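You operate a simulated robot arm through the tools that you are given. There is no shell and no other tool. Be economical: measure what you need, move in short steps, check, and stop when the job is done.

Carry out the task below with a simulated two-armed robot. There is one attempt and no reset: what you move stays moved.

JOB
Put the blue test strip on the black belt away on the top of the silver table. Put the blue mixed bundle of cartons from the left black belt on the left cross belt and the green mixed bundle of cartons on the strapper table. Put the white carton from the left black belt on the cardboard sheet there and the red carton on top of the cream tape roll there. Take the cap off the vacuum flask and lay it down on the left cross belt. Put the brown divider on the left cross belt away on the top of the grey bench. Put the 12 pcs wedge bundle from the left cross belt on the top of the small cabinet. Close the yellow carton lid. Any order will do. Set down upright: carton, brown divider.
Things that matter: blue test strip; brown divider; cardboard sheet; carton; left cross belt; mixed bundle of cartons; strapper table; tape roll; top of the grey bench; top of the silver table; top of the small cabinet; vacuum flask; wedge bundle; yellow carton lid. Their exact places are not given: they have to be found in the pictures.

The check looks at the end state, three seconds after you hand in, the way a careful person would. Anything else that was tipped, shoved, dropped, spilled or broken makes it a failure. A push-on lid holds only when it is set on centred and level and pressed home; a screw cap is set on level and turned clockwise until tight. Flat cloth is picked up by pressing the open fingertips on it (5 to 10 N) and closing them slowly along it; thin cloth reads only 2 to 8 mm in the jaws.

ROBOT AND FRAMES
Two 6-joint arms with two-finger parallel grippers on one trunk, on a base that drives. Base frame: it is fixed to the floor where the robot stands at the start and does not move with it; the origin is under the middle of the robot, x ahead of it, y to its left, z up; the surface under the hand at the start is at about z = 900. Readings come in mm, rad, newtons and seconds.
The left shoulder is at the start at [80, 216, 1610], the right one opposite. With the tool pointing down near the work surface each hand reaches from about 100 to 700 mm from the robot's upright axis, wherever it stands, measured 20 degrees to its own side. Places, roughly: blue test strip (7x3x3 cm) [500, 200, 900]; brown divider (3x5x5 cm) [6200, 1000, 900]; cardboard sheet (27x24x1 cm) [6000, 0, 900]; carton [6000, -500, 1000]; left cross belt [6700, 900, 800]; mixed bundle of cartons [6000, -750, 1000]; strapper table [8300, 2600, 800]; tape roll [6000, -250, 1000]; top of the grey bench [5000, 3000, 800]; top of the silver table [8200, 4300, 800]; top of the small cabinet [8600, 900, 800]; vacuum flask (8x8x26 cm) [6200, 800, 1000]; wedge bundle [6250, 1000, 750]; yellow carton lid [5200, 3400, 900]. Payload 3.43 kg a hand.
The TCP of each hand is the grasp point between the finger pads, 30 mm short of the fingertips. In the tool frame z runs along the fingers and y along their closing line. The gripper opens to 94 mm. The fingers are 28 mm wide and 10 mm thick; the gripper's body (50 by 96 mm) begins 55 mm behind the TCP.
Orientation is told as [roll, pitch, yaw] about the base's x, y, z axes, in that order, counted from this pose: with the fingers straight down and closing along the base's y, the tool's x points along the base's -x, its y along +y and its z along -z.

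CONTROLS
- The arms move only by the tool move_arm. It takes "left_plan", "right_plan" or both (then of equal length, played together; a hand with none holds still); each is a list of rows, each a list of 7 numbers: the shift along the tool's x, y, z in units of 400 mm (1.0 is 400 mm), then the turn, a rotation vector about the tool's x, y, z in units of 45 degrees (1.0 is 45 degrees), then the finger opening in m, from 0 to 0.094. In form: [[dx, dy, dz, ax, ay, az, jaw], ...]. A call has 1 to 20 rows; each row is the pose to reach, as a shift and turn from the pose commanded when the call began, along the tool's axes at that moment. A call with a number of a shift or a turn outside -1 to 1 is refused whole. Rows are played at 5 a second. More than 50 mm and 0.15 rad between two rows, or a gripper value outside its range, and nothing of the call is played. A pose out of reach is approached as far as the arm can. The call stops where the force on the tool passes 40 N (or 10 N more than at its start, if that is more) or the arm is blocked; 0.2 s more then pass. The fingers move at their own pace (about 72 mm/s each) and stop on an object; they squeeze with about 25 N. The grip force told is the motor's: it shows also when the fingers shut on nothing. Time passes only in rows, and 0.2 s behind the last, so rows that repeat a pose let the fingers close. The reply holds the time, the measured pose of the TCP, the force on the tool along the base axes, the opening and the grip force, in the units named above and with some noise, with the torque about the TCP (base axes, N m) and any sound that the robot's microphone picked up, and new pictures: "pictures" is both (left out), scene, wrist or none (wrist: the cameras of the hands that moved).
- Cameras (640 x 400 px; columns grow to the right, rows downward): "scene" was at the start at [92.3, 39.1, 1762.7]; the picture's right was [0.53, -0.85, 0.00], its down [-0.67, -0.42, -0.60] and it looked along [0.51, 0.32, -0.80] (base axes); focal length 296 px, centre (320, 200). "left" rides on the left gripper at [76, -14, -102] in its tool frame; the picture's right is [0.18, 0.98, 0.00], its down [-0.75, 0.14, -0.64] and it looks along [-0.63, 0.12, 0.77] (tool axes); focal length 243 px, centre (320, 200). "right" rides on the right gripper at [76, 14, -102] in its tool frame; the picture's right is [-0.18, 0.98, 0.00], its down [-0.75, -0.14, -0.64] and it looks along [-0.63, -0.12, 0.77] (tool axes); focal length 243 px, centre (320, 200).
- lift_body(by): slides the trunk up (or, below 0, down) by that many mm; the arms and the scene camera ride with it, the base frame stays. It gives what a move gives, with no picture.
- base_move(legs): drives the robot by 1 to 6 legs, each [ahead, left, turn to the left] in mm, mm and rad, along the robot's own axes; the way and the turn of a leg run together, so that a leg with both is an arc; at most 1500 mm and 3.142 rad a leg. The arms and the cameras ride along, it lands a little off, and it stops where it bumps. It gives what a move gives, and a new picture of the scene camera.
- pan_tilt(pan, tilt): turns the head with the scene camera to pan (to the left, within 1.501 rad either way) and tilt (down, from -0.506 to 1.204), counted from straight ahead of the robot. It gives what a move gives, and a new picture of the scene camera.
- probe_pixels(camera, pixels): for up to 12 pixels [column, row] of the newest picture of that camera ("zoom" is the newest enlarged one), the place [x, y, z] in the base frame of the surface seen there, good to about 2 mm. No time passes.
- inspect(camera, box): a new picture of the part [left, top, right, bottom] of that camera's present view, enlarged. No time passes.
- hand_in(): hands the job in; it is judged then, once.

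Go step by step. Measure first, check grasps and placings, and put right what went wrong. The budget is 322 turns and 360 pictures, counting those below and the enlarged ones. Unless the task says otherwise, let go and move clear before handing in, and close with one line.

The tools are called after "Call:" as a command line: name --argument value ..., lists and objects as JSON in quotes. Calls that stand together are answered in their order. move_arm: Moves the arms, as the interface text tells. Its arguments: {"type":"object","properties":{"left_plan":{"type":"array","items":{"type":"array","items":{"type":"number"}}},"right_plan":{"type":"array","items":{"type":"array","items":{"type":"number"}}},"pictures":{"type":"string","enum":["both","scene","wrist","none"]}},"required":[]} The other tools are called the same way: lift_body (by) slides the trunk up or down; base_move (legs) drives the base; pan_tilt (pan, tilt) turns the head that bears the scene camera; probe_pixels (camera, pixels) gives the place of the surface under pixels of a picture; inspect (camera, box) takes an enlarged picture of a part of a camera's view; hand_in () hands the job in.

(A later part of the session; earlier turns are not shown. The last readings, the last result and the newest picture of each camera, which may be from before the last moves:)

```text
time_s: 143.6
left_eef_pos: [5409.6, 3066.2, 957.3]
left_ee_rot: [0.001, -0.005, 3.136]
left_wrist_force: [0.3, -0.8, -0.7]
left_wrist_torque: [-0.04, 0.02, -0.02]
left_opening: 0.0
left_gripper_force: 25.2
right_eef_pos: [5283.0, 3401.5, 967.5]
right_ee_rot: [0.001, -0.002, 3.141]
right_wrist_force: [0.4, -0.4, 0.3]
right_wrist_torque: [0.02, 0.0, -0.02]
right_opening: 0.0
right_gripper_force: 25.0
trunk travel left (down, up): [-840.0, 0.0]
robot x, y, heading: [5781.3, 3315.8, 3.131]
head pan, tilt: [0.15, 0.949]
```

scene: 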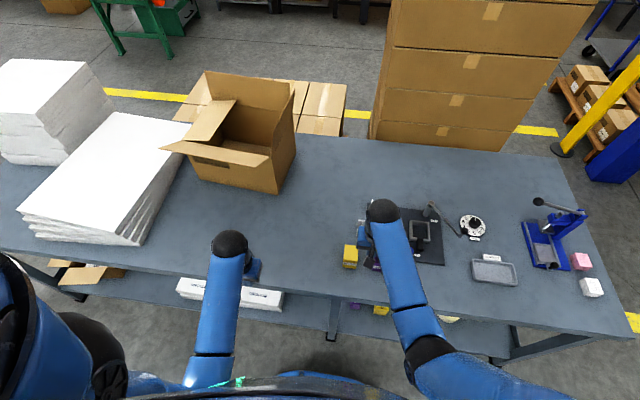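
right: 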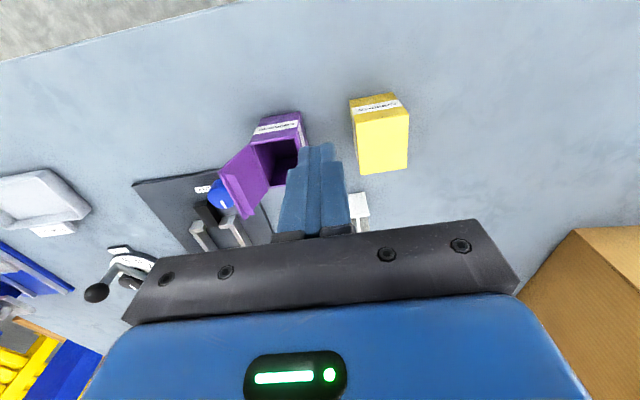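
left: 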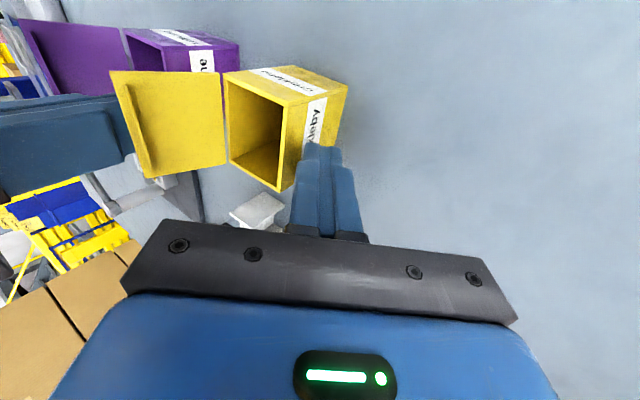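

The yellow lid is closed flat. Next I retract the hands and back away to survey the belts.

Call:
move_arm --right_plan '[[0.1, 0.03, -0.02, 0, 0, 0, 0], [0.2, 0.05, -0.02, 0, 0, 0, 0], [0.3, 0.07, -0.02, 0, 0, 0, 0], [0.4, 0.1, -0.02, 0, 0, 0, 0], [0.45, 0.1, -0.02, 0, 0, 0, 0]]' --pictures "none"

Call:
base_move --legs '[[-500, 0, 0], [0, 0, 1.571]]'

Call:
pan_tilt --pan 0 --tilt 0.45

```text
time_s: 144.8
left_eef_pos: [5410.2, 3064.2, 956.9]
left_ee_rot: [0.0, -0.004, 3.136]
left_wrist_force: [0.5, 0.3, 0.4]
left_wrist_torque: [0.0, 0.0, 0.0]
left_opening: 0.0
left_gripper_force: 25.1
right_eef_pos: [5461.9, 3357.7, 975.2]
right_ee_rot: [0.002, 0.0, 3.138]
right_wrist_force: [0.0, -0.2, -0.4]
right_wrist_torque: [0.02, 0.02, 0.02]
right_opening: 0.0
right_gripper_force: 24.8
trunk travel left (down, up): [-840.0, 0.0]
robot x, y, heading: [5781.9, 3314.7, 3.136]
head pan, tilt: [0.15, 0.949]
```

```text
time_s: 151.5
left_eef_pos: [6530.6, 2945.9, 957.3]
left_ee_rot: [0.001, -0.006, -1.569]
left_wrist_force: [0.4, -0.4, 0.0]
left_wrist_torque: [-0.02, 0.02, 0.01]
left_opening: 0.2
left_gripper_force: 25.0
right_eef_pos: [6236.4, 2994.6, 974.0]
right_ee_rot: [0.0, 0.0, -1.565]
right_wrist_force: [1.3, -0.2, -0.3]
right_wrist_torque: [-0.01, -0.02, -0.04]
right_opening: 0.0
right_gripper_force: 24.6
trunk travel left (down, up): [-840.0, 0.0]
robot x, y, heading: [6277.0, 3313.8, -1.567]
head pan, tilt: [0.15, 0.949]
```

scene: 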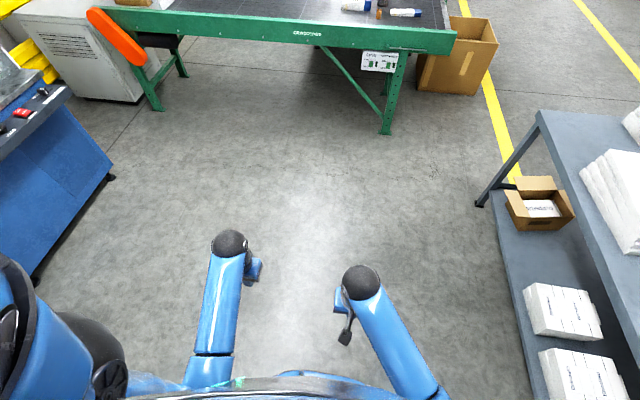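

```text
time_s: 152.4
left_eef_pos: [6530.0, 2945.5, 956.4]
left_ee_rot: [0.002, -0.005, -1.57]
left_wrist_force: [1.6, -0.3, 0.0]
left_wrist_torque: [0.0, 0.0, 0.04]
left_opening: 0.0
left_gripper_force: 24.6
right_eef_pos: [6237.1, 2995.8, 974.2]
right_ee_rot: [0.0, 0.001, -1.565]
right_wrist_force: [-0.2, 0.4, 0.3]
right_wrist_torque: [-0.02, 0.0, -0.03]
right_opening: 0.0
right_gripper_force: 24.8
trunk travel left (down, up): [-840.0, 0.0]
robot x, y, heading: [6271.2, 3314.8, -1.567]
head pan, tilt: [0.0, 0.45]
```

scene: 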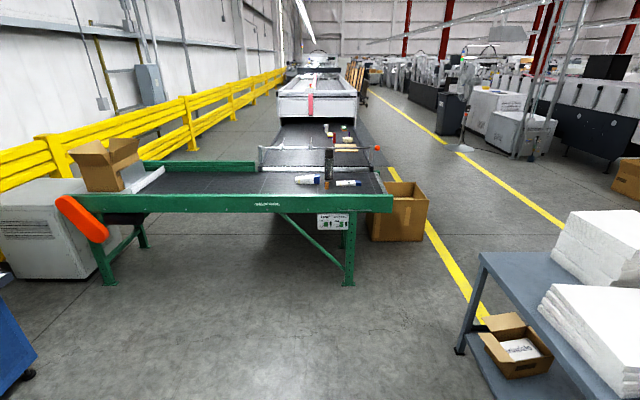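

The cross belt (green frame) with items at (310,180)–(350,182) is ahead, the cabinet at (40,240). I'll zoom and probe.

Call:
inspect --camera "scene" --box '[200, 100, 440, 250]'

Call:
probe_pixels --camera "scene" --pixels '[[200, 202], [390, 202], [345, 283], [108, 283], [310, 180], [348, 183], [330, 155], [60, 188], [30, 190], [220, 190], [20, 260], [385, 155]]'

```text
2.67 times, centred on (320, 175) of scene
```

zoom: 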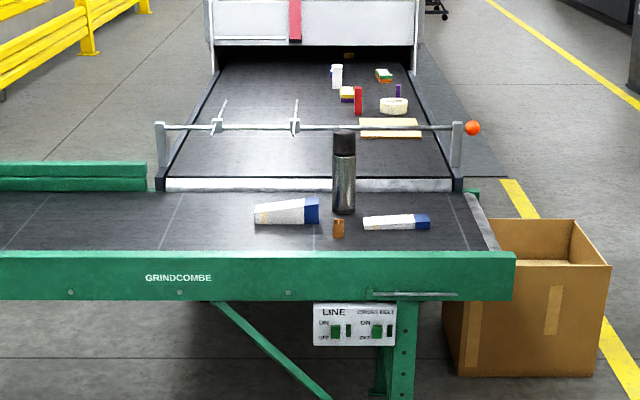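

```text
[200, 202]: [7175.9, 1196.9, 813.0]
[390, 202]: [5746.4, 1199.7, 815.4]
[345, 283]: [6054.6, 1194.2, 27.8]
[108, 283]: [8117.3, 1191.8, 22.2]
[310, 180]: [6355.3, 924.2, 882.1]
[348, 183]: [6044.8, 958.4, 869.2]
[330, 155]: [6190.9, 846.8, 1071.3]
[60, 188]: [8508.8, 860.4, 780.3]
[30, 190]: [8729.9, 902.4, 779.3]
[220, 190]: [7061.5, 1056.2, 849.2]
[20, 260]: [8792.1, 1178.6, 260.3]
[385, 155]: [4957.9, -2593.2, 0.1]
```

Cross-belt top z≈848, rail at y≈1200; flask (6190,847), bundles at x≈6355 and 6045, brown divider between. I'll drive up to y≈1640.

Call:
base_move --legs '[[1000, 70, 0], [650, 0, 0]]'

Call:
pan_tilt --pan 0 --tilt 0.8

```text
time_s: 160.7
left_eef_pos: [6610.9, 1323.7, 956.1]
left_ee_rot: [0.001, -0.008, -1.565]
left_wrist_force: [-0.5, 0.3, 0.3]
left_wrist_torque: [-0.02, 0.0, -0.01]
left_opening: 0.1
left_gripper_force: 24.6
right_eef_pos: [6317.4, 1371.9, 974.8]
right_ee_rot: [-0.001, -0.001, -1.559]
right_wrist_force: [0.6, 0.8, -0.2]
right_wrist_torque: [-0.03, 0.01, -0.05]
right_opening: 0.1
right_gripper_force: 24.9
trunk travel left (down, up): [-840.0, 0.0]
robot x, y, heading: [6351.2, 1692.4, -1.564]
head pan, tilt: [0.0, 0.45]
```

scene: 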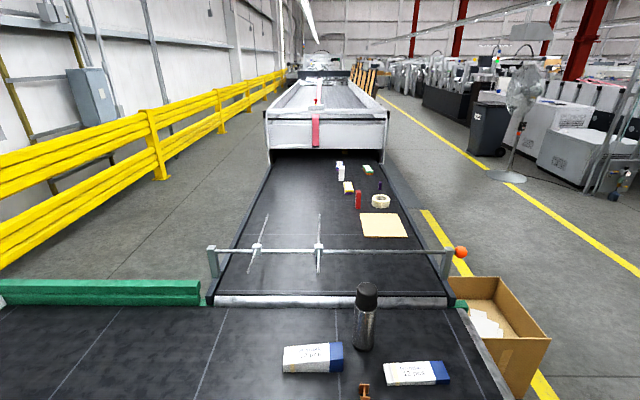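

```text
time_s: 161.6
left_eef_pos: [6611.7, 1321.5, 955.8]
left_ee_rot: [0.001, -0.002, -1.565]
left_wrist_force: [-0.3, 0.6, -0.3]
left_wrist_torque: [-0.01, 0.01, -0.01]
left_opening: 0.3
left_gripper_force: 24.9
right_eef_pos: [6317.4, 1369.7, 975.5]
right_ee_rot: [0.0, 0.004, -1.561]
right_wrist_force: [1.1, 0.3, -0.3]
right_wrist_torque: [0.02, 0.02, 0.03]
right_opening: 0.2
right_gripper_force: 25.1
trunk travel left (down, up): [-840.0, 0.0]
robot x, y, heading: [6356.4, 1690.1, -1.561]
head pan, tilt: [0.0, 0.799]
```

scene: 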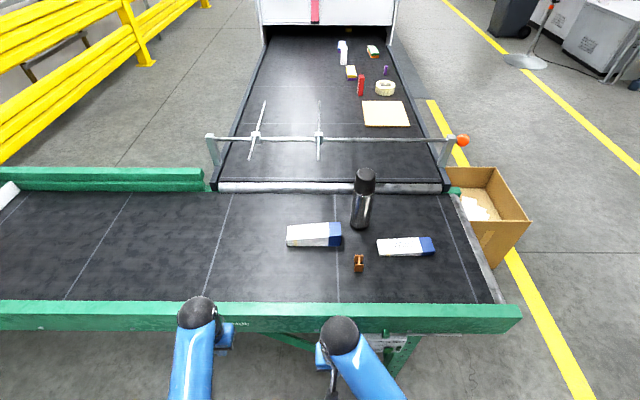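

Call:
inspect --camera "scene" --box '[270, 160, 450, 280]'

Call:
inspect --camera "scene" --box '[320, 30, 430, 130]'

Call:
probe_pixels --camera "scene" --pixels '[[366, 172], [359, 222], [359, 263], [290, 235], [338, 228], [378, 245], [432, 245], [315, 236], [405, 247], [415, 310], [330, 275], [440, 140]]'

```text
3.33 times, centred on (360, 220) of scene
```

zoom: 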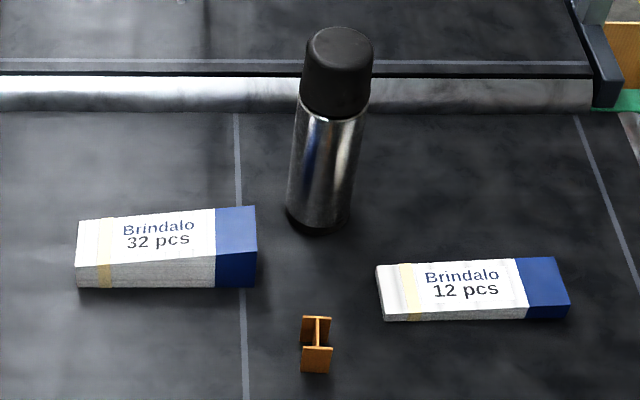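

```text
4.00 times, centred on (375, 80) of scene
```

zoom: 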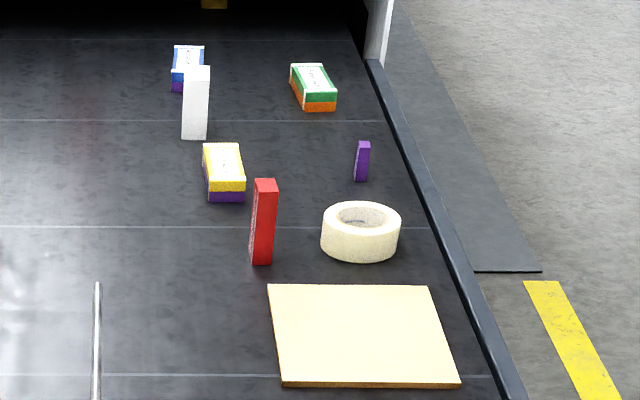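

```text
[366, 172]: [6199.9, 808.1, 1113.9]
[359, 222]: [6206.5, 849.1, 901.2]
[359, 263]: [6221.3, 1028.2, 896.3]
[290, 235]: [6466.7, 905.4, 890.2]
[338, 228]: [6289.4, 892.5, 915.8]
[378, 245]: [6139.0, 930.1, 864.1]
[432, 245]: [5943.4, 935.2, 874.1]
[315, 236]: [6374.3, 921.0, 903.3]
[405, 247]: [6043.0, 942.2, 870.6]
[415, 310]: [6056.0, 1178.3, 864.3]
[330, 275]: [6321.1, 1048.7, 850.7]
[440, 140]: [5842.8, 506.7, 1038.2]
```

The labels read clearly: the 12 pcs bundle is the right one at (6043,935); divider at (6221,1028). I'll move closer and to the right, to about (6150,1560).

Call:
base_move --legs '[[0, -200, 0], [120, 0, 0]]'

Call:
pan_tilt --pan -0.1 --tilt 1.0

```text
time_s: 164.0
left_eef_pos: [6413.7, 1205.2, 959.5]
left_ee_rot: [0.002, -0.009, -1.566]
left_wrist_force: [1.0, 0.5, -0.2]
left_wrist_torque: [-0.02, 0.02, -0.01]
left_opening: 0.0
left_gripper_force: 25.0
right_eef_pos: [6119.5, 1254.0, 975.9]
right_ee_rot: [-0.002, -0.004, -1.562]
right_wrist_force: [0.2, 1.1, -0.6]
right_wrist_torque: [-0.04, -0.02, 0.01]
right_opening: 0.0
right_gripper_force: 24.7
trunk travel left (down, up): [-840.0, 0.0]
robot x, y, heading: [6155.8, 1572.5, -1.571]
head pan, tilt: [0.0, 0.799]
```

scene: 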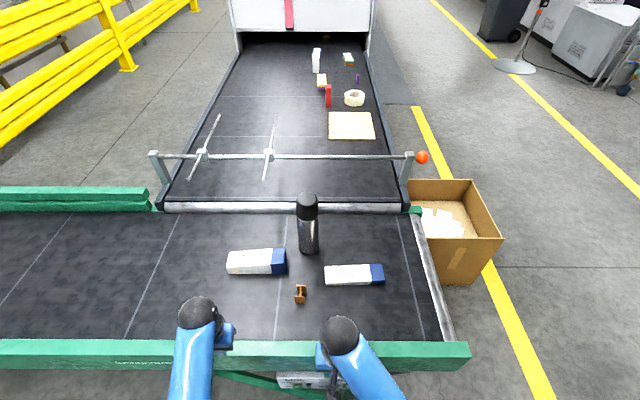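

```text
time_s: 164.7
left_eef_pos: [6414.1, 1203.2, 956.2]
left_ee_rot: [0.001, -0.005, -1.565]
left_wrist_force: [0.7, -0.5, -1.4]
left_wrist_torque: [0.01, -0.01, 0.01]
left_opening: 0.0
left_gripper_force: 25.0
right_eef_pos: [6120.1, 1252.0, 974.9]
right_ee_rot: [-0.001, -0.001, -1.562]
right_wrist_force: [0.0, -0.8, -0.4]
right_wrist_torque: [-0.01, -0.01, -0.03]
right_opening: 0.1
right_gripper_force: 25.4
trunk travel left (down, up): [-840.0, 0.0]
robot x, y, heading: [6157.4, 1572.2, -1.568]
head pan, tilt: [-0.099, 1.0]
```

scene: 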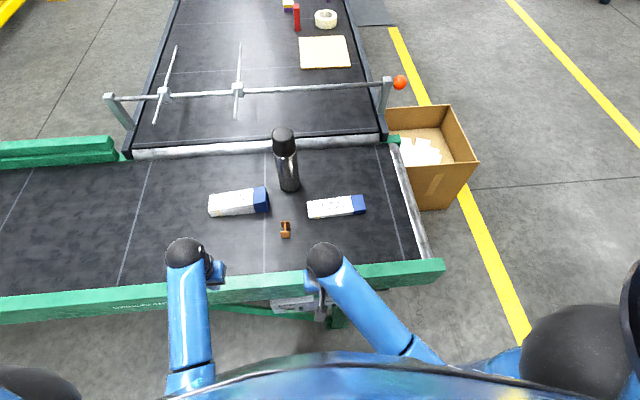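

Call:
inspect --camera "scene" --box '[260, 120, 380, 245]'

Call:
probe_pixels --camera "scene" --pixels '[[309, 203], [310, 215], [362, 197], [364, 211], [337, 200], [337, 213], [284, 224], [281, 235], [289, 223], [289, 236], [282, 130], [288, 155]]'

```text
3.20 times, centred on (320, 182) of scene
```

zoom: 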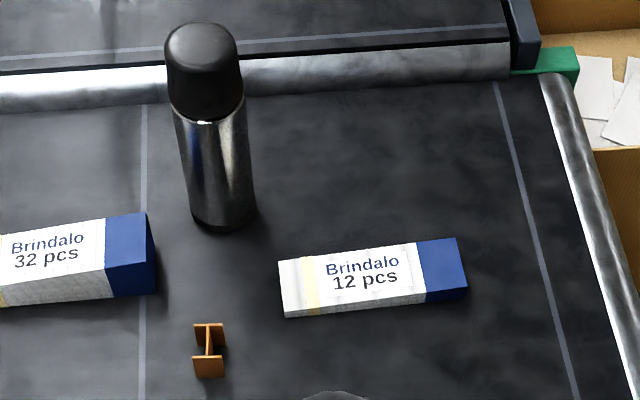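

```text
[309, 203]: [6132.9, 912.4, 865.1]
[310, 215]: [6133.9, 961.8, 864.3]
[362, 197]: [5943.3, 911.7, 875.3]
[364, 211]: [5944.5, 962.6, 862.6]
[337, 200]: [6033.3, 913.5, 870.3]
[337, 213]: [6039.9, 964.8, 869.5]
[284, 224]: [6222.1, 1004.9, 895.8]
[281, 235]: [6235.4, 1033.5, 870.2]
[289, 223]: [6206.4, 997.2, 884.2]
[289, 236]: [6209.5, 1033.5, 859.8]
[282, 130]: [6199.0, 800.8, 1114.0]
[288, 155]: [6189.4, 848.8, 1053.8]
```

Both objects need the jaws turned 90°. I'll bring the left hand above the divider and the right above the 12 pcs bundle, turning the first 45°.

Call:
move_arm --left_plan '[[-0.06, -0.06, 0, 0, 0, -0.12, 0.04], [-0.12, -0.12, 0, 0, 0, -0.25, 0.094], [-0.18, -0.18, 0, 0, 0, -0.37, 0.094], [-0.24, -0.24, 0, 0, 0, -0.5, 0.094], [-0.3, -0.3, 0, 0, 0, -0.62, 0.094], [-0.36, -0.36, 0, 0, 0, -0.75, 0.094], [-0.42, -0.42, 0, 0, 0, -0.88, 0.094], [-0.4675, -0.4825, 0, 0, 0, -1, 0.094]]' --right_plan '[[-0.1, -0.02, 0, 0, 0, 0.12, 0.04], [-0.2, -0.05, 0, 0, 0, 0.25, 0.094], [-0.3, -0.08, 0, 0, 0, 0.37, 0.094], [-0.4, -0.1, 0, 0, 0, 0.5, 0.094], [-0.5, -0.12, 0, 0, 0, 0.62, 0.094], [-0.6, -0.15, 0, 0, 0, 0.75, 0.094], [-0.7, -0.18, 0, 0, 0, 0.88, 0.094], [-0.7875, -0.2, 0, 0, 0, 1, 0.094]]'

```text
time_s: 166.5
left_eef_pos: [6220.6, 1012.5, 954.4]
left_ee_rot: [-0.001, -0.002, -0.777]
left_wrist_force: [0.1, 0.3, 0.5]
left_wrist_torque: [0.0, -0.02, 0.01]
left_opening: 94.1
left_gripper_force: 0.0
right_eef_pos: [6042.7, 935.6, 970.9]
right_ee_rot: [-0.003, 0.003, -2.349]
right_wrist_force: [0.2, 0.4, -0.4]
right_wrist_torque: [0.01, 0.01, 0.03]
right_opening: 94.4
right_gripper_force: 0.2
trunk travel left (down, up): [-840.0, 0.0]
robot x, y, heading: [6160.2, 1574.5, -1.564]
head pan, tilt: [-0.099, 1.0]
```

scene: 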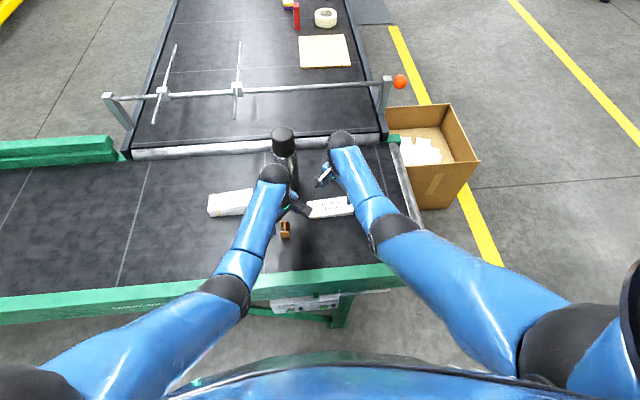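
right: 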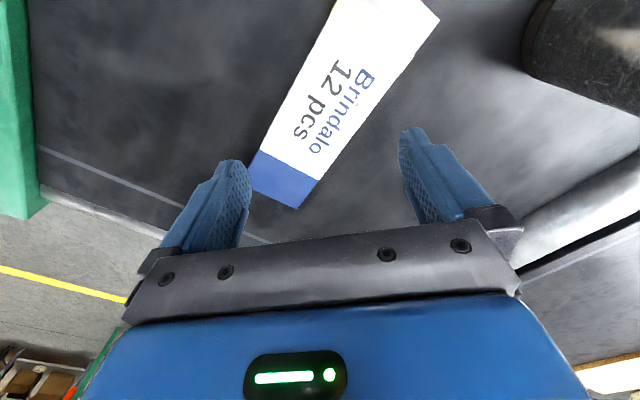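
left: 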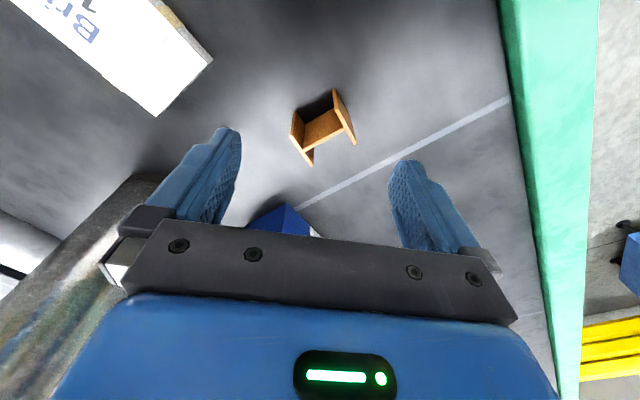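

Turning the second 45° on both.

Call:
move_arm --left_plan '[[0, 0, 0, 0, 0, -0.16, 0.094], [0, 0, 0, 0, 0, -0.33, 0.094], [0, 0, 0, 0, 0, -0.5, 0.094], [0, 0, 0, 0, 0, -0.66, 0.094], [0, 0, 0, 0, 0, -0.83, 0.094], [0, 0, 0, 0, 0, -0.99, 0.094]]' --right_plan '[[0, 0, 0, 0, 0, 0.16, 0.094], [0, 0, 0, 0, 0, 0.33, 0.094], [0, 0, 0, 0, 0, 0.5, 0.094], [0, 0, 0, 0, 0, 0.66, 0.094], [0, 0, 0, 0, 0, 0.83, 0.094], [0, 0, 0, 0, 0, 1, 0.094]]' --pictures "wrist"

```text
time_s: 167.9
left_eef_pos: [6222.3, 1013.0, 957.5]
left_ee_rot: [-0.002, -0.002, -0.002]
left_wrist_force: [-0.2, -0.2, 0.7]
left_wrist_torque: [0.0, 0.0, -0.01]
left_opening: 94.1
left_gripper_force: 0.0
right_eef_pos: [6041.9, 934.0, 974.3]
right_ee_rot: [-0.003, -0.002, -3.134]
right_wrist_force: [0.2, 0.8, -0.3]
right_wrist_torque: [-0.02, 0.0, 0.05]
right_opening: 93.8
right_gripper_force: 0.1
trunk travel left (down, up): [-840.0, 0.0]
robot x, y, heading: [6155.0, 1575.9, -1.565]
head pan, tilt: [-0.099, 1.0]
```

right: 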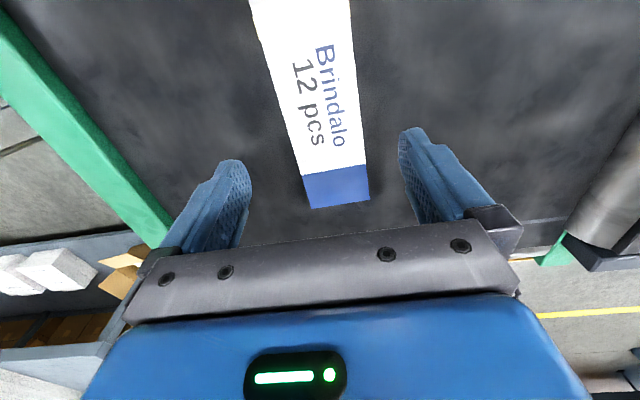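
left: 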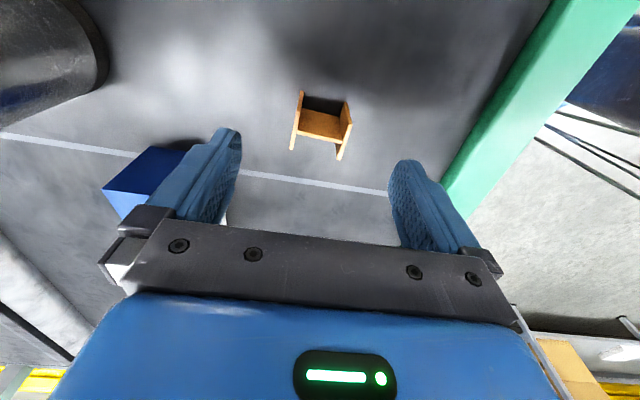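

Both are aligned. Descending: left to TCP z 886, right to 884, then close.

Call:
move_arm --left_plan '[[0, 0.005, 0.06, 0, 0, 0, 0.094], [0, 0.005, 0.12, 0, 0, 0, 0.094], [0, 0.005, 0.179, 0, 0, 0, 0.094], [0, 0.005, 0.179, 0, 0, 0, 0.07], [0, 0.005, 0.179, 0, 0, 0, 0.04], [0, 0.005, 0.179, 0, 0, 0, 0.0], [0, 0.005, 0.179, 0, 0, 0, 0.0], [0, 0.005, 0.179, 0, 0, 0, 0.0]]' --right_plan '[[0, -0.009, 0.075, 0, 0, 0, 0.094], [0, -0.009, 0.15, 0, 0, 0, 0.094], [0, -0.009, 0.21, 0, 0, 0, 0.094], [0, -0.009, 0.225, 0, 0, 0, 0.094], [0, -0.009, 0.225, 0, 0, 0, 0.07], [0, -0.009, 0.225, 0, 0, 0, 0.04], [0, -0.009, 0.225, 0, 0, 0, 0], [0, -0.009, 0.225, 0, 0, 0, 0.0]]'

```text
time_s: 169.7
left_eef_pos: [6221.7, 1015.6, 886.2]
left_ee_rot: [-0.005, -0.002, -0.003]
left_wrist_force: [0.0, 0.3, 1.0]
left_wrist_torque: [-0.03, 0.0, 0.0]
left_opening: 42.2
left_gripper_force: 25.0
right_eef_pos: [6039.5, 953.2, 894.3]
right_ee_rot: [0.0, -0.001, -3.134]
right_wrist_force: [-2.0, 2.1, 5.4]
right_wrist_torque: [0.04, -0.02, -0.15]
right_opening: 64.2
right_gripper_force: 25.0
right hand out of reach, approached as far as the arm can: row 3, 4, 5, 6, 7, 8
trunk travel left (down, up): [-840.0, 0.0]
robot x, y, heading: [6155.9, 1572.0, -1.562]
head pan, tilt: [-0.099, 1.0]
```

scene: 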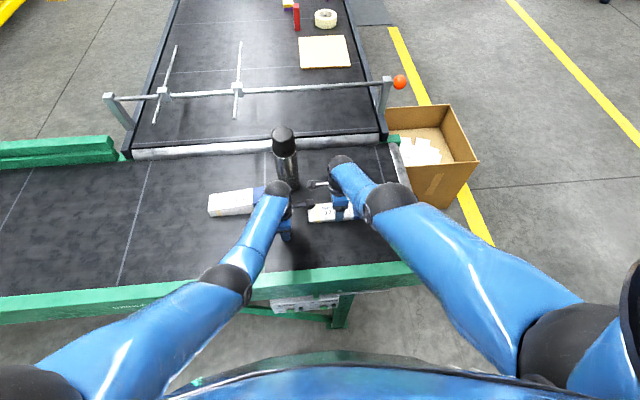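
right: 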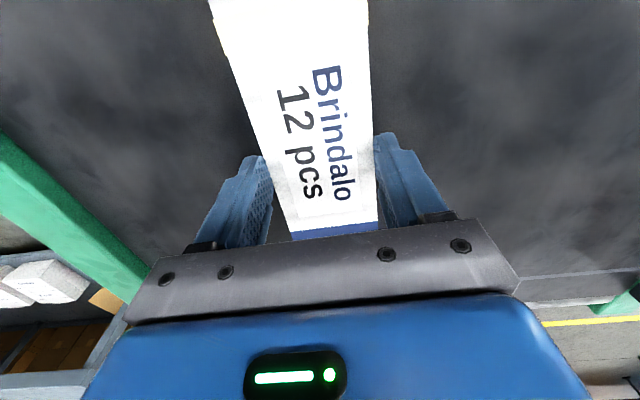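
left: 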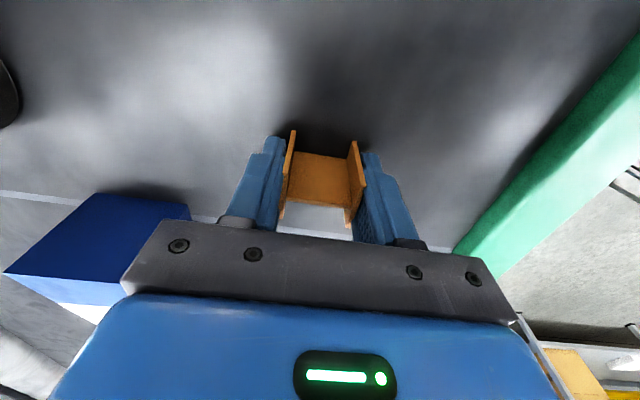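

The divider is held (42 mm). The right hand was out of reach (stopped at y 953, z 894), so I reopen, raise both and move the base 60 mm closer.

Call:
move_arm --left_plan '[[0, 0, 0, 0, 0, 0, 0], [0, 0, 0, 0, 0, 0, 0], [0, 0, -0.08, 0, 0, 0, 0], [0, 0, -0.16, 0, 0, 0, 0], [0, 0, -0.25, 0, 0, 0, 0]]' --right_plan '[[0, 0, 0, 0, 0, 0, 0.094], [0, 0, 0, 0, 0, 0, 0.094], [0, 0, -0.08, 0, 0, 0, 0.094], [0, 0, -0.16, 0, 0, 0, 0.094], [0, 0, -0.2, 0, 0, 0, 0.094]]' --pictures "wrist"

Call:
base_move --legs '[[60, 0, 0]]'

```text
time_s: 170.9
left_eef_pos: [6222.5, 1016.8, 986.6]
left_ee_rot: [-0.004, -0.002, -0.004]
left_wrist_force: [0.6, 0.6, 0.5]
left_wrist_torque: [0.01, 0.03, -0.01]
left_opening: 42.1
left_gripper_force: 24.8
right_eef_pos: [6040.8, 950.0, 973.1]
right_ee_rot: [-0.001, -0.001, -3.132]
right_wrist_force: [-0.8, -1.2, -0.6]
right_wrist_torque: [0.01, 0.01, -0.01]
right_opening: 94.1
right_gripper_force: 0.0
trunk travel left (down, up): [-840.0, 0.0]
robot x, y, heading: [6153.5, 1574.7, -1.567]
head pan, tilt: [-0.099, 1.0]
```

right: 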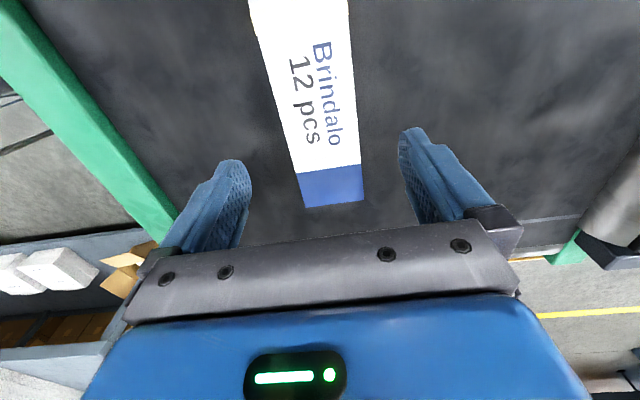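
left: 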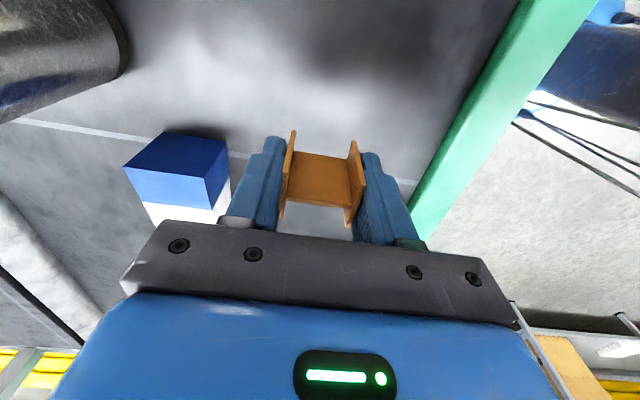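

```text
time_s: 171.9
left_eef_pos: [6222.6, 967.8, 990.7]
left_ee_rot: [-0.012, -0.003, -0.003]
left_wrist_force: [0.7, 1.7, 0.5]
left_wrist_torque: [-0.1, -0.03, -0.01]
left_opening: 42.2
left_gripper_force: 24.8
right_eef_pos: [6039.2, 902.6, 980.3]
right_ee_rot: [0.011, -0.001, -3.132]
right_wrist_force: [-0.3, 0.8, 0.6]
right_wrist_torque: [-0.07, -0.01, 0.01]
right_opening: 94.1
right_gripper_force: 0.0
trunk travel left (down, up): [-840.0, 0.0]
robot x, y, heading: [6158.4, 1513.9, -1.567]
head pan, tilt: [-0.099, 1.0]
```

scene: 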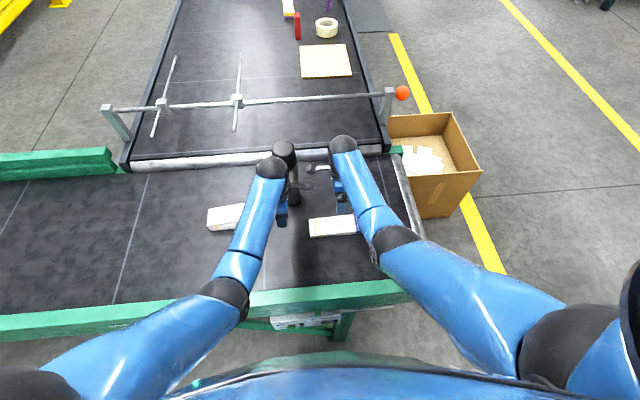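

Base now at y 1514. I'll re-measure the bundle; it may have shifted.

Call:
probe_pixels --camera "scene" --pixels '[[312, 220], [313, 234], [355, 217], [357, 230], [325, 219], [327, 234], [345, 217], [345, 232]]'

Call:
inspect --camera "scene" --box '[290, 190, 390, 255]'

```text
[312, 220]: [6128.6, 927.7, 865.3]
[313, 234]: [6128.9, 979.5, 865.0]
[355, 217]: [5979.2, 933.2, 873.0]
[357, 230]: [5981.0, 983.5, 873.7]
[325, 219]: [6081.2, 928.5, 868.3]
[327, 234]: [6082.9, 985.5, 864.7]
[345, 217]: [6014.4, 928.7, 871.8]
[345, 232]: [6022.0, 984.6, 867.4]
```

```text
6.15 times, centred on (340, 222) of scene
```

zoom: 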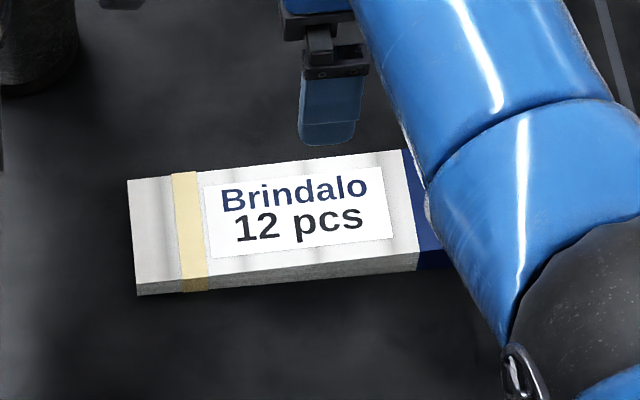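

The bundle moved about 18 mm; now y 928–984. Moving the right hand to y 956, descending and closing.

Call:
move_arm --right_plan '[[-0.01, -0.07, 0, -0.014, 0, 0, 0.094], [-0.01, -0.1335, 0, -0.014, 0, 0, 0.094], [-0.01, -0.1335, 0.1, -0.014, 0, 0, 0.094], [-0.01, -0.1335, 0.18, -0.014, 0, 0, 0.094], [-0.01, -0.1335, 0.22, -0.014, 0, 0, 0.094], [-0.01, -0.1335, 0.24, -0.014, 0, 0, 0.094], [-0.01, -0.1335, 0.24, -0.014, 0, 0, 0.07], [-0.01, -0.1335, 0.24, -0.014, 0, 0, 0.04], [-0.01, -0.1335, 0.24, -0.014, 0, 0, 0.0], [-0.01, -0.1335, 0.24, -0.014, 0, 0, 0.0]]' --pictures "wrist"

```text
time_s: 173.6
left_eef_pos: [6223.1, 962.7, 989.9]
left_ee_rot: [-0.009, -0.003, -0.005]
left_wrist_force: [0.4, 0.2, -0.1]
left_wrist_torque: [-0.04, 0.0, 0.04]
left_opening: 42.3
left_gripper_force: 25.1
right_eef_pos: [6034.4, 953.0, 880.0]
right_ee_rot: [0.002, -0.003, -3.134]
right_wrist_force: [-1.1, 13.4, 24.9]
right_wrist_torque: [1.47, -0.15, 0.11]
right_opening: 64.3
right_gripper_force: 21.5
trunk travel left (down, up): [-840.0, 0.0]
robot x, y, heading: [6158.9, 1513.9, -1.569]
head pan, tilt: [-0.099, 1.0]
stopped in row 8 (right hand): the force on the tool passed its limit at 47 N (the readings are from after the stop); the commanded pose is now the measured one
```

right: 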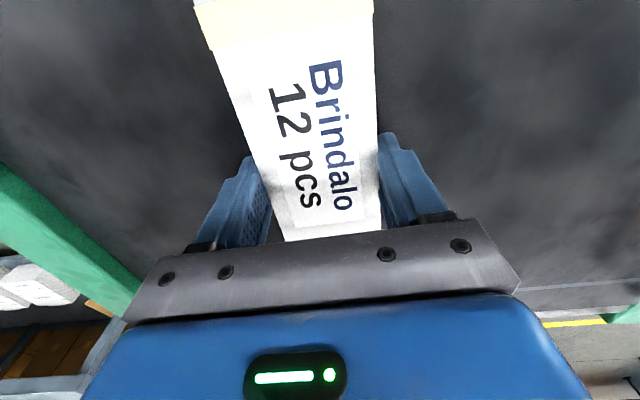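

Both attempts stopped at 64 mm, so that is the bundle's true width: it is gripped, but the tips press the belt. I'll ease up and lift.

Call:
move_arm --right_plan '[[0, 0, -0.008, 0, 0, 0, 0.0], [0, 0, -0.008, 0, 0, 0, 0.0], [0, 0, -0.06, 0, 0, 0, 0.0], [0, 0, -0.12, 0, 0, 0, 0.0], [0, 0, -0.2, 0, 0, 0, 0.0]]'

```text
time_s: 174.8
left_eef_pos: [6222.5, 959.1, 986.1]
left_ee_rot: [-0.005, -0.002, -0.006]
left_wrist_force: [0.0, 0.0, -0.1]
left_wrist_torque: [-0.02, 0.01, -0.04]
left_opening: 41.9
left_gripper_force: 25.1
right_eef_pos: [6035.3, 951.0, 958.1]
right_ee_rot: [-0.002, -0.003, -3.134]
right_wrist_force: [-0.9, 0.5, -1.7]
right_wrist_torque: [-0.02, -0.01, 0.0]
right_opening: 64.4
right_gripper_force: 25.7
trunk travel left (down, up): [-840.0, 0.0]
robot x, y, heading: [6158.3, 1514.1, -1.564]
head pan, tilt: [-0.099, 1.0]
```

scene: 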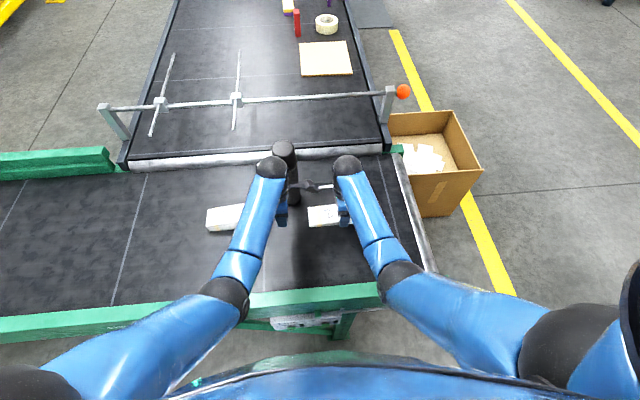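
right: 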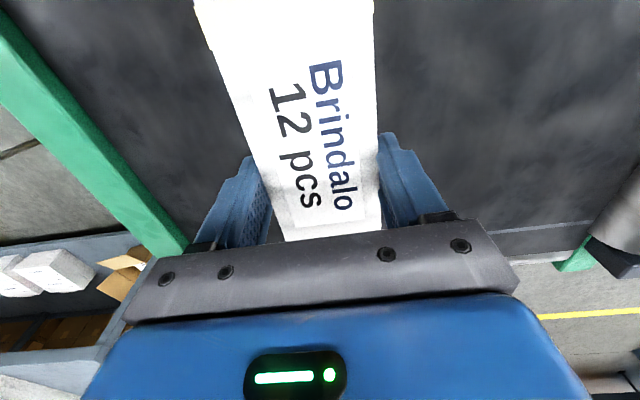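

Both held. I'll back out 350 mm and draw the hands in, then look toward the cabinet.

Call:
base_move --legs '[[-350, 0, 0]]'

Call:
move_arm --left_plan '[[0, 0.1, 0, 0, 0, 0, 0], [0, 0.2, 0, 0, 0, 0, 0], [0, 0.3, 0, 0, 0, 0, 0], [0, 0.4, 0, 0, 0, 0, 0], [0, 0.5, 0, 0, 0, 0, 0]]' --right_plan '[[0, -0.1, 0, 0, 0, 0, 0], [0, -0.2, 0, 0, 0, 0, 0], [0, -0.3, 0, 0, 0, 0, 0], [0, -0.4, 0, 0, 0, 0, 0], [0, -0.5, 0, 0, 0, 0, 0]]' --pictures "none"

Call:
pan_tilt --pan 1.2 --tilt 0.5

```text
time_s: 177.1
left_eef_pos: [6216.1, 1300.7, 983.8]
left_ee_rot: [0.001, -0.001, -0.016]
left_wrist_force: [-0.1, -0.6, -0.4]
left_wrist_torque: [0.01, -0.02, 0.03]
left_opening: 42.3
left_gripper_force: 25.5
right_eef_pos: [6029.4, 1294.0, 954.6]
right_ee_rot: [-0.005, -0.002, 3.141]
right_wrist_force: [-0.3, -1.0, -1.3]
right_wrist_torque: [0.04, -0.05, -0.01]
right_opening: 64.2
right_gripper_force: 25.3
trunk travel left (down, up): [-840.0, 0.0]
robot x, y, heading: [6153.7, 1862.3, -1.581]
head pan, tilt: [-0.099, 1.0]
```

scene: 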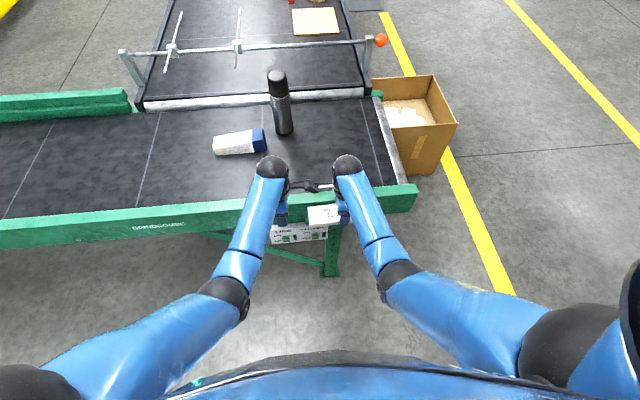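

```text
time_s: 178.2
left_eef_pos: [6222.6, 1507.4, 986.6]
left_ee_rot: [-0.008, -0.002, -0.014]
left_wrist_force: [0.5, -0.2, -0.2]
left_wrist_torque: [-0.02, 0.01, -0.03]
left_opening: 41.7
left_gripper_force: 25.1
right_eef_pos: [6030.3, 1499.5, 960.1]
right_ee_rot: [0.004, -0.003, 3.139]
right_wrist_force: [0.0, -0.2, -1.1]
right_wrist_torque: [-0.03, 0.0, -0.06]
right_opening: 64.6
right_gripper_force: 24.5
trunk travel left (down, up): [-840.0, 0.0]
robot x, y, heading: [6155.6, 1859.6, -1.579]
head pan, tilt: [-0.099, 1.0]
```

```text
time_s: 179.7
left_eef_pos: [6221.6, 1503.0, 984.1]
left_ee_rot: [-0.002, -0.002, -0.015]
left_wrist_force: [1.0, -0.4, 1.0]
left_wrist_torque: [0.01, -0.02, 0.01]
left_opening: 42.2
left_gripper_force: 25.4
right_eef_pos: [6030.0, 1495.6, 959.4]
right_ee_rot: [0.0, -0.001, 3.139]
right_wrist_force: [0.6, -0.7, -2.2]
right_wrist_torque: [0.04, 0.01, -0.01]
right_opening: 64.3
right_gripper_force: 25.1
trunk travel left (down, up): [-840.0, 0.0]
robot x, y, heading: [6157.8, 1859.3, -1.578]
head pan, tilt: [1.201, 0.499]
```

scene: 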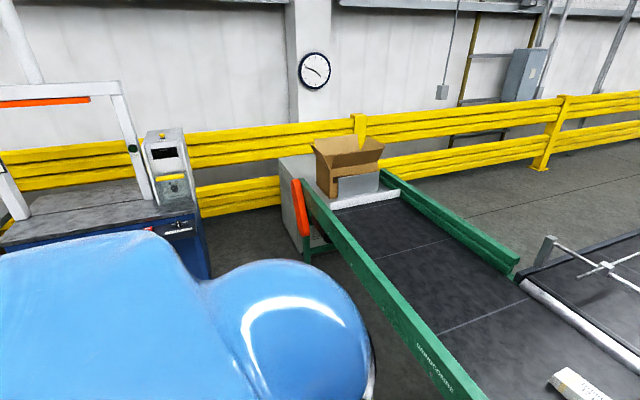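

The cabinet (290,200) stands behind the belt end, with a box on it. I'll probe the corridor and the cabinet top.

Call:
probe_pixels --camera "scene" --pixels '[[210, 275], [195, 205], [300, 160], [320, 195], [310, 240], [303, 230], [350, 200], [290, 165], [370, 190], [240, 240], [260, 220], [100, 195]]'

Call:
inspect --camera "scene" --box '[240, 120, 420, 270]'

```text
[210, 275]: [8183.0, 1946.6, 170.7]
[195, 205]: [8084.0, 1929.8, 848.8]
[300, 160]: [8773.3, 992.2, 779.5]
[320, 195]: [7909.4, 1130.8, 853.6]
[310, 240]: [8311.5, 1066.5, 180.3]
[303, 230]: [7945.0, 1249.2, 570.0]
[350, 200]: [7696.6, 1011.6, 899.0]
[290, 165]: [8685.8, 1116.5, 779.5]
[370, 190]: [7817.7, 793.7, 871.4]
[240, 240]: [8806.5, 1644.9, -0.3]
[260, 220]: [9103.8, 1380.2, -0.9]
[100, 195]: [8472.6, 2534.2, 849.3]
```

```text
2.67 times, centred on (330, 195) of scene
```

zoom: 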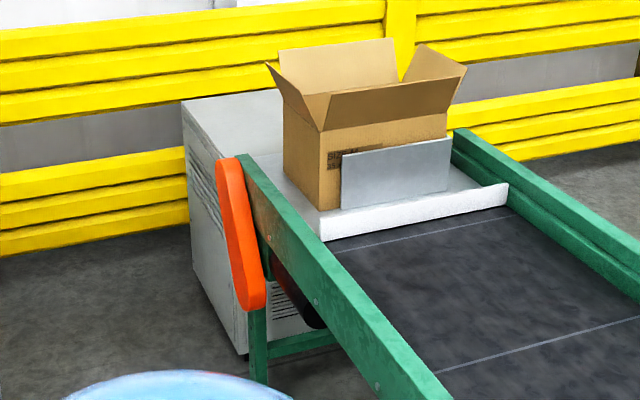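

I need to know how high the orange cover is; I'll probe it and the strapper front.

Call:
probe_pixels --camera "scene" --pixels '[[298, 183], [302, 200], [306, 225], [175, 190], [160, 160], [200, 240], [325, 215], [345, 160], [195, 220]]'

```text
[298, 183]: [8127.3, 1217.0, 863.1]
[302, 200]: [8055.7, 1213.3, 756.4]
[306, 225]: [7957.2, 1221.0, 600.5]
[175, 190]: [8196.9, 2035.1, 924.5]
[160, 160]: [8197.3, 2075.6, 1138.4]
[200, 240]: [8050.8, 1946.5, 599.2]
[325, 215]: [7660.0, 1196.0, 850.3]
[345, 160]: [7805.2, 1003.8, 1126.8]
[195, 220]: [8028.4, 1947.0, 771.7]
```

Orange cover: y≤1250, z≤863; strapper from y≈1930. I'll strafe along y≈1590 facing -y.

Call:
base_move --legs '[[0, 1400, 0.007], [265, 0, 0]]'

Call:
pan_tilt --pan 1.0 --tilt 0.8

```text
time_s: 188.2
left_eef_pos: [7605.8, 1219.3, 985.2]
left_ee_rot: [-0.006, -0.003, -0.019]
left_wrist_force: [-0.1, 0.0, 0.3]
left_wrist_torque: [0.0, 0.02, 0.03]
left_opening: 42.1
left_gripper_force: 25.2
right_eef_pos: [7414.6, 1212.1, 961.1]
right_ee_rot: [0.002, -0.001, 3.136]
right_wrist_force: [0.8, 0.4, -1.2]
right_wrist_torque: [-0.03, -0.02, 0.02]
right_opening: 64.5
right_gripper_force: 25.1
trunk travel left (down, up): [-840.0, 0.0]
robot x, y, heading: [7542.3, 1574.0, -1.58]
head pan, tilt: [1.201, 0.499]
```

scene: 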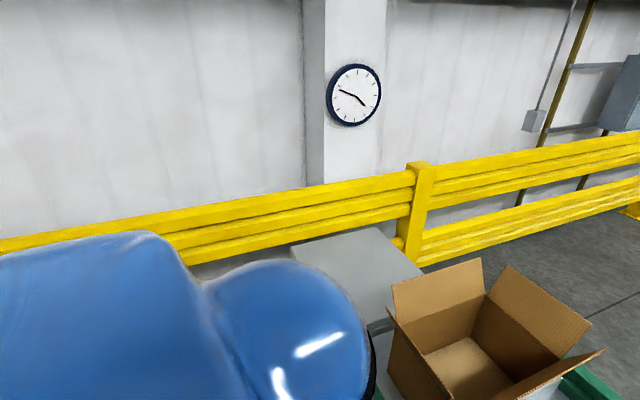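

```text
time_s: 189.0
left_eef_pos: [7605.0, 1217.6, 984.3]
left_ee_rot: [-0.004, -0.001, -0.019]
left_wrist_force: [0.5, 0.2, 0.7]
left_wrist_torque: [0.04, 0.0, 0.01]
left_opening: 42.0
left_gripper_force: 25.3
right_eef_pos: [7414.5, 1209.7, 958.2]
right_ee_rot: [-0.002, -0.002, 3.134]
right_wrist_force: [0.2, -0.6, -2.1]
right_wrist_torque: [-0.03, 0.0, -0.01]
right_opening: 64.6
right_gripper_force: 25.3
trunk travel left (down, up): [-840.0, 0.0]
robot x, y, heading: [7542.3, 1570.3, -1.575]
head pan, tilt: [1.0, 0.799]
```

scene: 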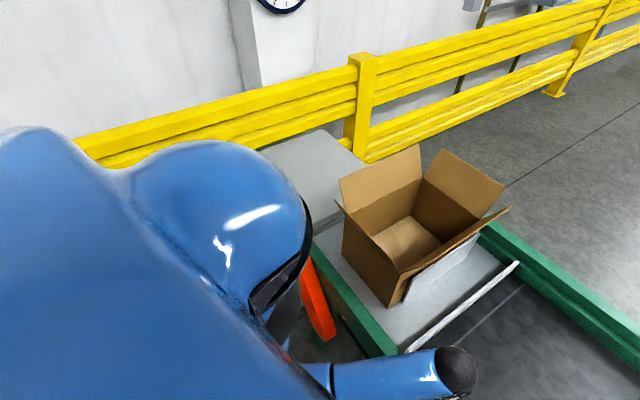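

Call:
probe_pixels --camera "scene" --pixels '[[340, 182], [345, 212], [346, 250], [338, 205], [388, 300], [395, 270], [310, 150], [335, 165], [330, 255]]'

```text
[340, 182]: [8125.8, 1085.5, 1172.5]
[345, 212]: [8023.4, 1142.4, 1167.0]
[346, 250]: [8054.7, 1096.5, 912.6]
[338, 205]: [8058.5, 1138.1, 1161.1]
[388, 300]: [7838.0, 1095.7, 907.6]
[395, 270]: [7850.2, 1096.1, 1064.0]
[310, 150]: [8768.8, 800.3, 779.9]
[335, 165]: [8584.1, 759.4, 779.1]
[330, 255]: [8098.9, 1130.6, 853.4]
```

The box's flap reaches y≈1145 at z 1167; I'll draw the hands in by 60 mm, then strafe on to x≈8720.

Call:
move_arm --left_plan '[[0, 0.08, 0, 0, 0, 0, 0], [0, 0.15, 0, 0, 0, 0, 0]]' --right_plan '[[0, -0.08, 0, 0, 0, 0, 0], [0, -0.15, 0, 0, 0, 0, 0]]' --pictures "none"

Call:
base_move --legs '[[0, 600, 0], [0, 580, 0]]'

```text
time_s: 189.6
left_eef_pos: [7606.6, 1280.4, 987.1]
left_ee_rot: [-0.006, -0.001, -0.018]
left_wrist_force: [0.4, 0.1, -0.1]
left_wrist_torque: [-0.05, 0.01, -0.01]
left_opening: 42.0
left_gripper_force: 25.0
right_eef_pos: [7415.2, 1273.5, 958.9]
right_ee_rot: [0.004, -0.003, 3.134]
right_wrist_force: [0.4, -0.9, -0.8]
right_wrist_torque: [-0.03, -0.01, -0.04]
right_opening: 64.4
right_gripper_force: 25.0
trunk travel left (down, up): [-840.0, 0.0]
robot x, y, heading: [7542.3, 1573.6, -1.578]
head pan, tilt: [1.0, 0.799]
```

```text
time_s: 195.5
left_eef_pos: [8713.2, 1261.6, 987.0]
left_ee_rot: [-0.006, 0.004, -0.023]
left_wrist_force: [1.0, 0.0, 0.3]
left_wrist_torque: [-0.04, 0.02, -0.02]
left_opening: 42.0
left_gripper_force: 24.7
right_eef_pos: [8522.0, 1255.3, 959.9]
right_ee_rot: [0.001, -0.005, 3.129]
right_wrist_force: [0.6, 0.3, -1.2]
right_wrist_torque: [-0.03, 0.03, 0.0]
right_opening: 64.5
right_gripper_force: 25.3
trunk travel left (down, up): [-840.0, 0.0]
robot x, y, heading: [8645.4, 1559.3, -1.588]
head pan, tilt: [1.0, 0.799]
stopped in leg 2: the robot was blocked; the commanded pose is now the measured one
```

scene: 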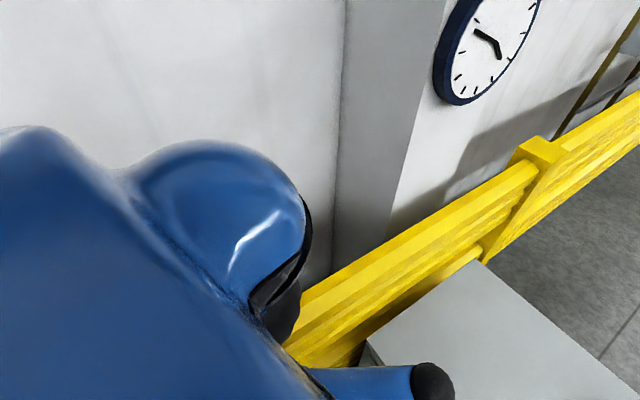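

Blocked by the guard rail at x≈8980, which is fine. Now look ahead at the cabinet top.

Call:
pan_tilt --pan -0.1 --tilt 1.0

Call:
probe_pixels --camera "scene" --pixels '[[270, 200], [320, 160], [250, 130], [330, 200], [300, 230], [350, 150], [220, 220], [360, 200], [300, 100]]'

```text
time_s: 196.8
left_eef_pos: [8710.3, 1260.8, 986.5]
left_ee_rot: [-0.005, 0.0, -0.024]
left_wrist_force: [0.4, 0.1, -0.2]
left_wrist_torque: [-0.02, 0.0, -0.01]
left_opening: 42.2
left_gripper_force: 24.8
right_eef_pos: [8517.5, 1256.3, 958.7]
right_ee_rot: [0.001, -0.001, 3.13]
right_wrist_force: [-0.1, 0.5, -1.4]
right_wrist_torque: [0.02, 0.0, 0.0]
right_opening: 64.3
right_gripper_force: 25.1
trunk travel left (down, up): [-840.0, 0.0]
robot x, y, heading: [8645.1, 1556.6, -1.58]
head pan, tilt: [-0.099, 1.0]
```

scene: 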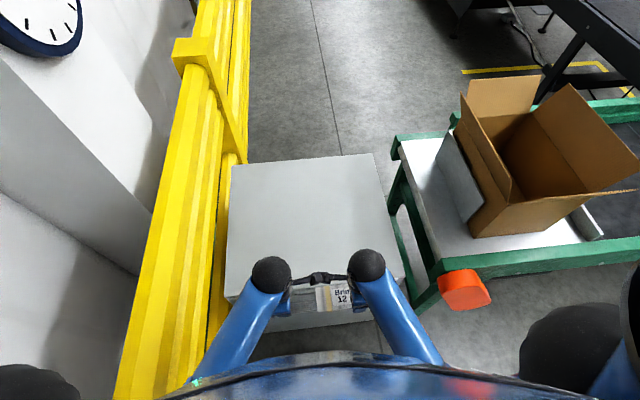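

```text
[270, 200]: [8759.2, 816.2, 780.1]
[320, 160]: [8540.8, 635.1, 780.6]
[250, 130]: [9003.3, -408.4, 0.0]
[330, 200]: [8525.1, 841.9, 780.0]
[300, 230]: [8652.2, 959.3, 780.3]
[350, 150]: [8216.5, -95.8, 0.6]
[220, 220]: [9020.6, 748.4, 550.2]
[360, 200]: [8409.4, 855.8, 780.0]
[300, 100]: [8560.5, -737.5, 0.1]
```

Cabinet top spans x≈8330–8900, y≈620–1190, z 780, empty. I'll move the right hand over (8540,970), then lower the trunk.

Call:
move_arm --right_plan '[[0.01, 0.1, 0, 0, 0, 0, 0], [0.02, 0.2, 0, 0, 0, 0, 0], [0.03, 0.3, 0, 0, 0, 0, 0], [0.04, 0.4, 0, 0, 0, 0, 0], [0.05, 0.5, 0, 0, 0, 0, 0], [0.055, 0.6, 0, 0, 0, 0, 0], [0.058, 0.7, 0, 0, 0, 0, 0]]' --pictures "none"

Call:
lift_body --by -100

```text
time_s: 198.4
left_eef_pos: [8709.3, 1259.2, 986.1]
left_ee_rot: [-0.004, 0.0, -0.025]
left_wrist_force: [0.4, -0.4, 1.0]
left_wrist_torque: [0.02, 0.0, -0.01]
left_opening: 42.2
left_gripper_force: 24.9
right_eef_pos: [8539.6, 975.8, 956.3]
right_ee_rot: [-0.001, -0.001, 3.128]
right_wrist_force: [0.6, 0.4, -1.7]
right_wrist_torque: [0.04, 0.01, -0.01]
right_opening: 64.2
right_gripper_force: 25.0
trunk travel left (down, up): [-840.0, 0.0]
robot x, y, heading: [8647.9, 1561.0, -1.586]
head pan, tilt: [-0.099, 1.0]
```

```text
time_s: 199.8
left_eef_pos: [8704.9, 1260.9, 887.4]
left_ee_rot: [-0.009, -0.005, -0.022]
left_wrist_force: [0.5, -0.2, -0.7]
left_wrist_torque: [0.0, -0.01, 0.01]
left_opening: 42.1
left_gripper_force: 25.2
right_eef_pos: [8533.7, 978.9, 857.4]
right_ee_rot: [0.0, 0.006, 3.129]
right_wrist_force: [0.6, -0.2, -1.1]
right_wrist_torque: [0.01, -0.01, -0.04]
right_opening: 64.3
right_gripper_force: 25.0
trunk travel left (down, up): [-740.0, 100.0]
robot x, y, heading: [8642.7, 1560.3, -1.585]
head pan, tilt: [-0.099, 1.0]
```

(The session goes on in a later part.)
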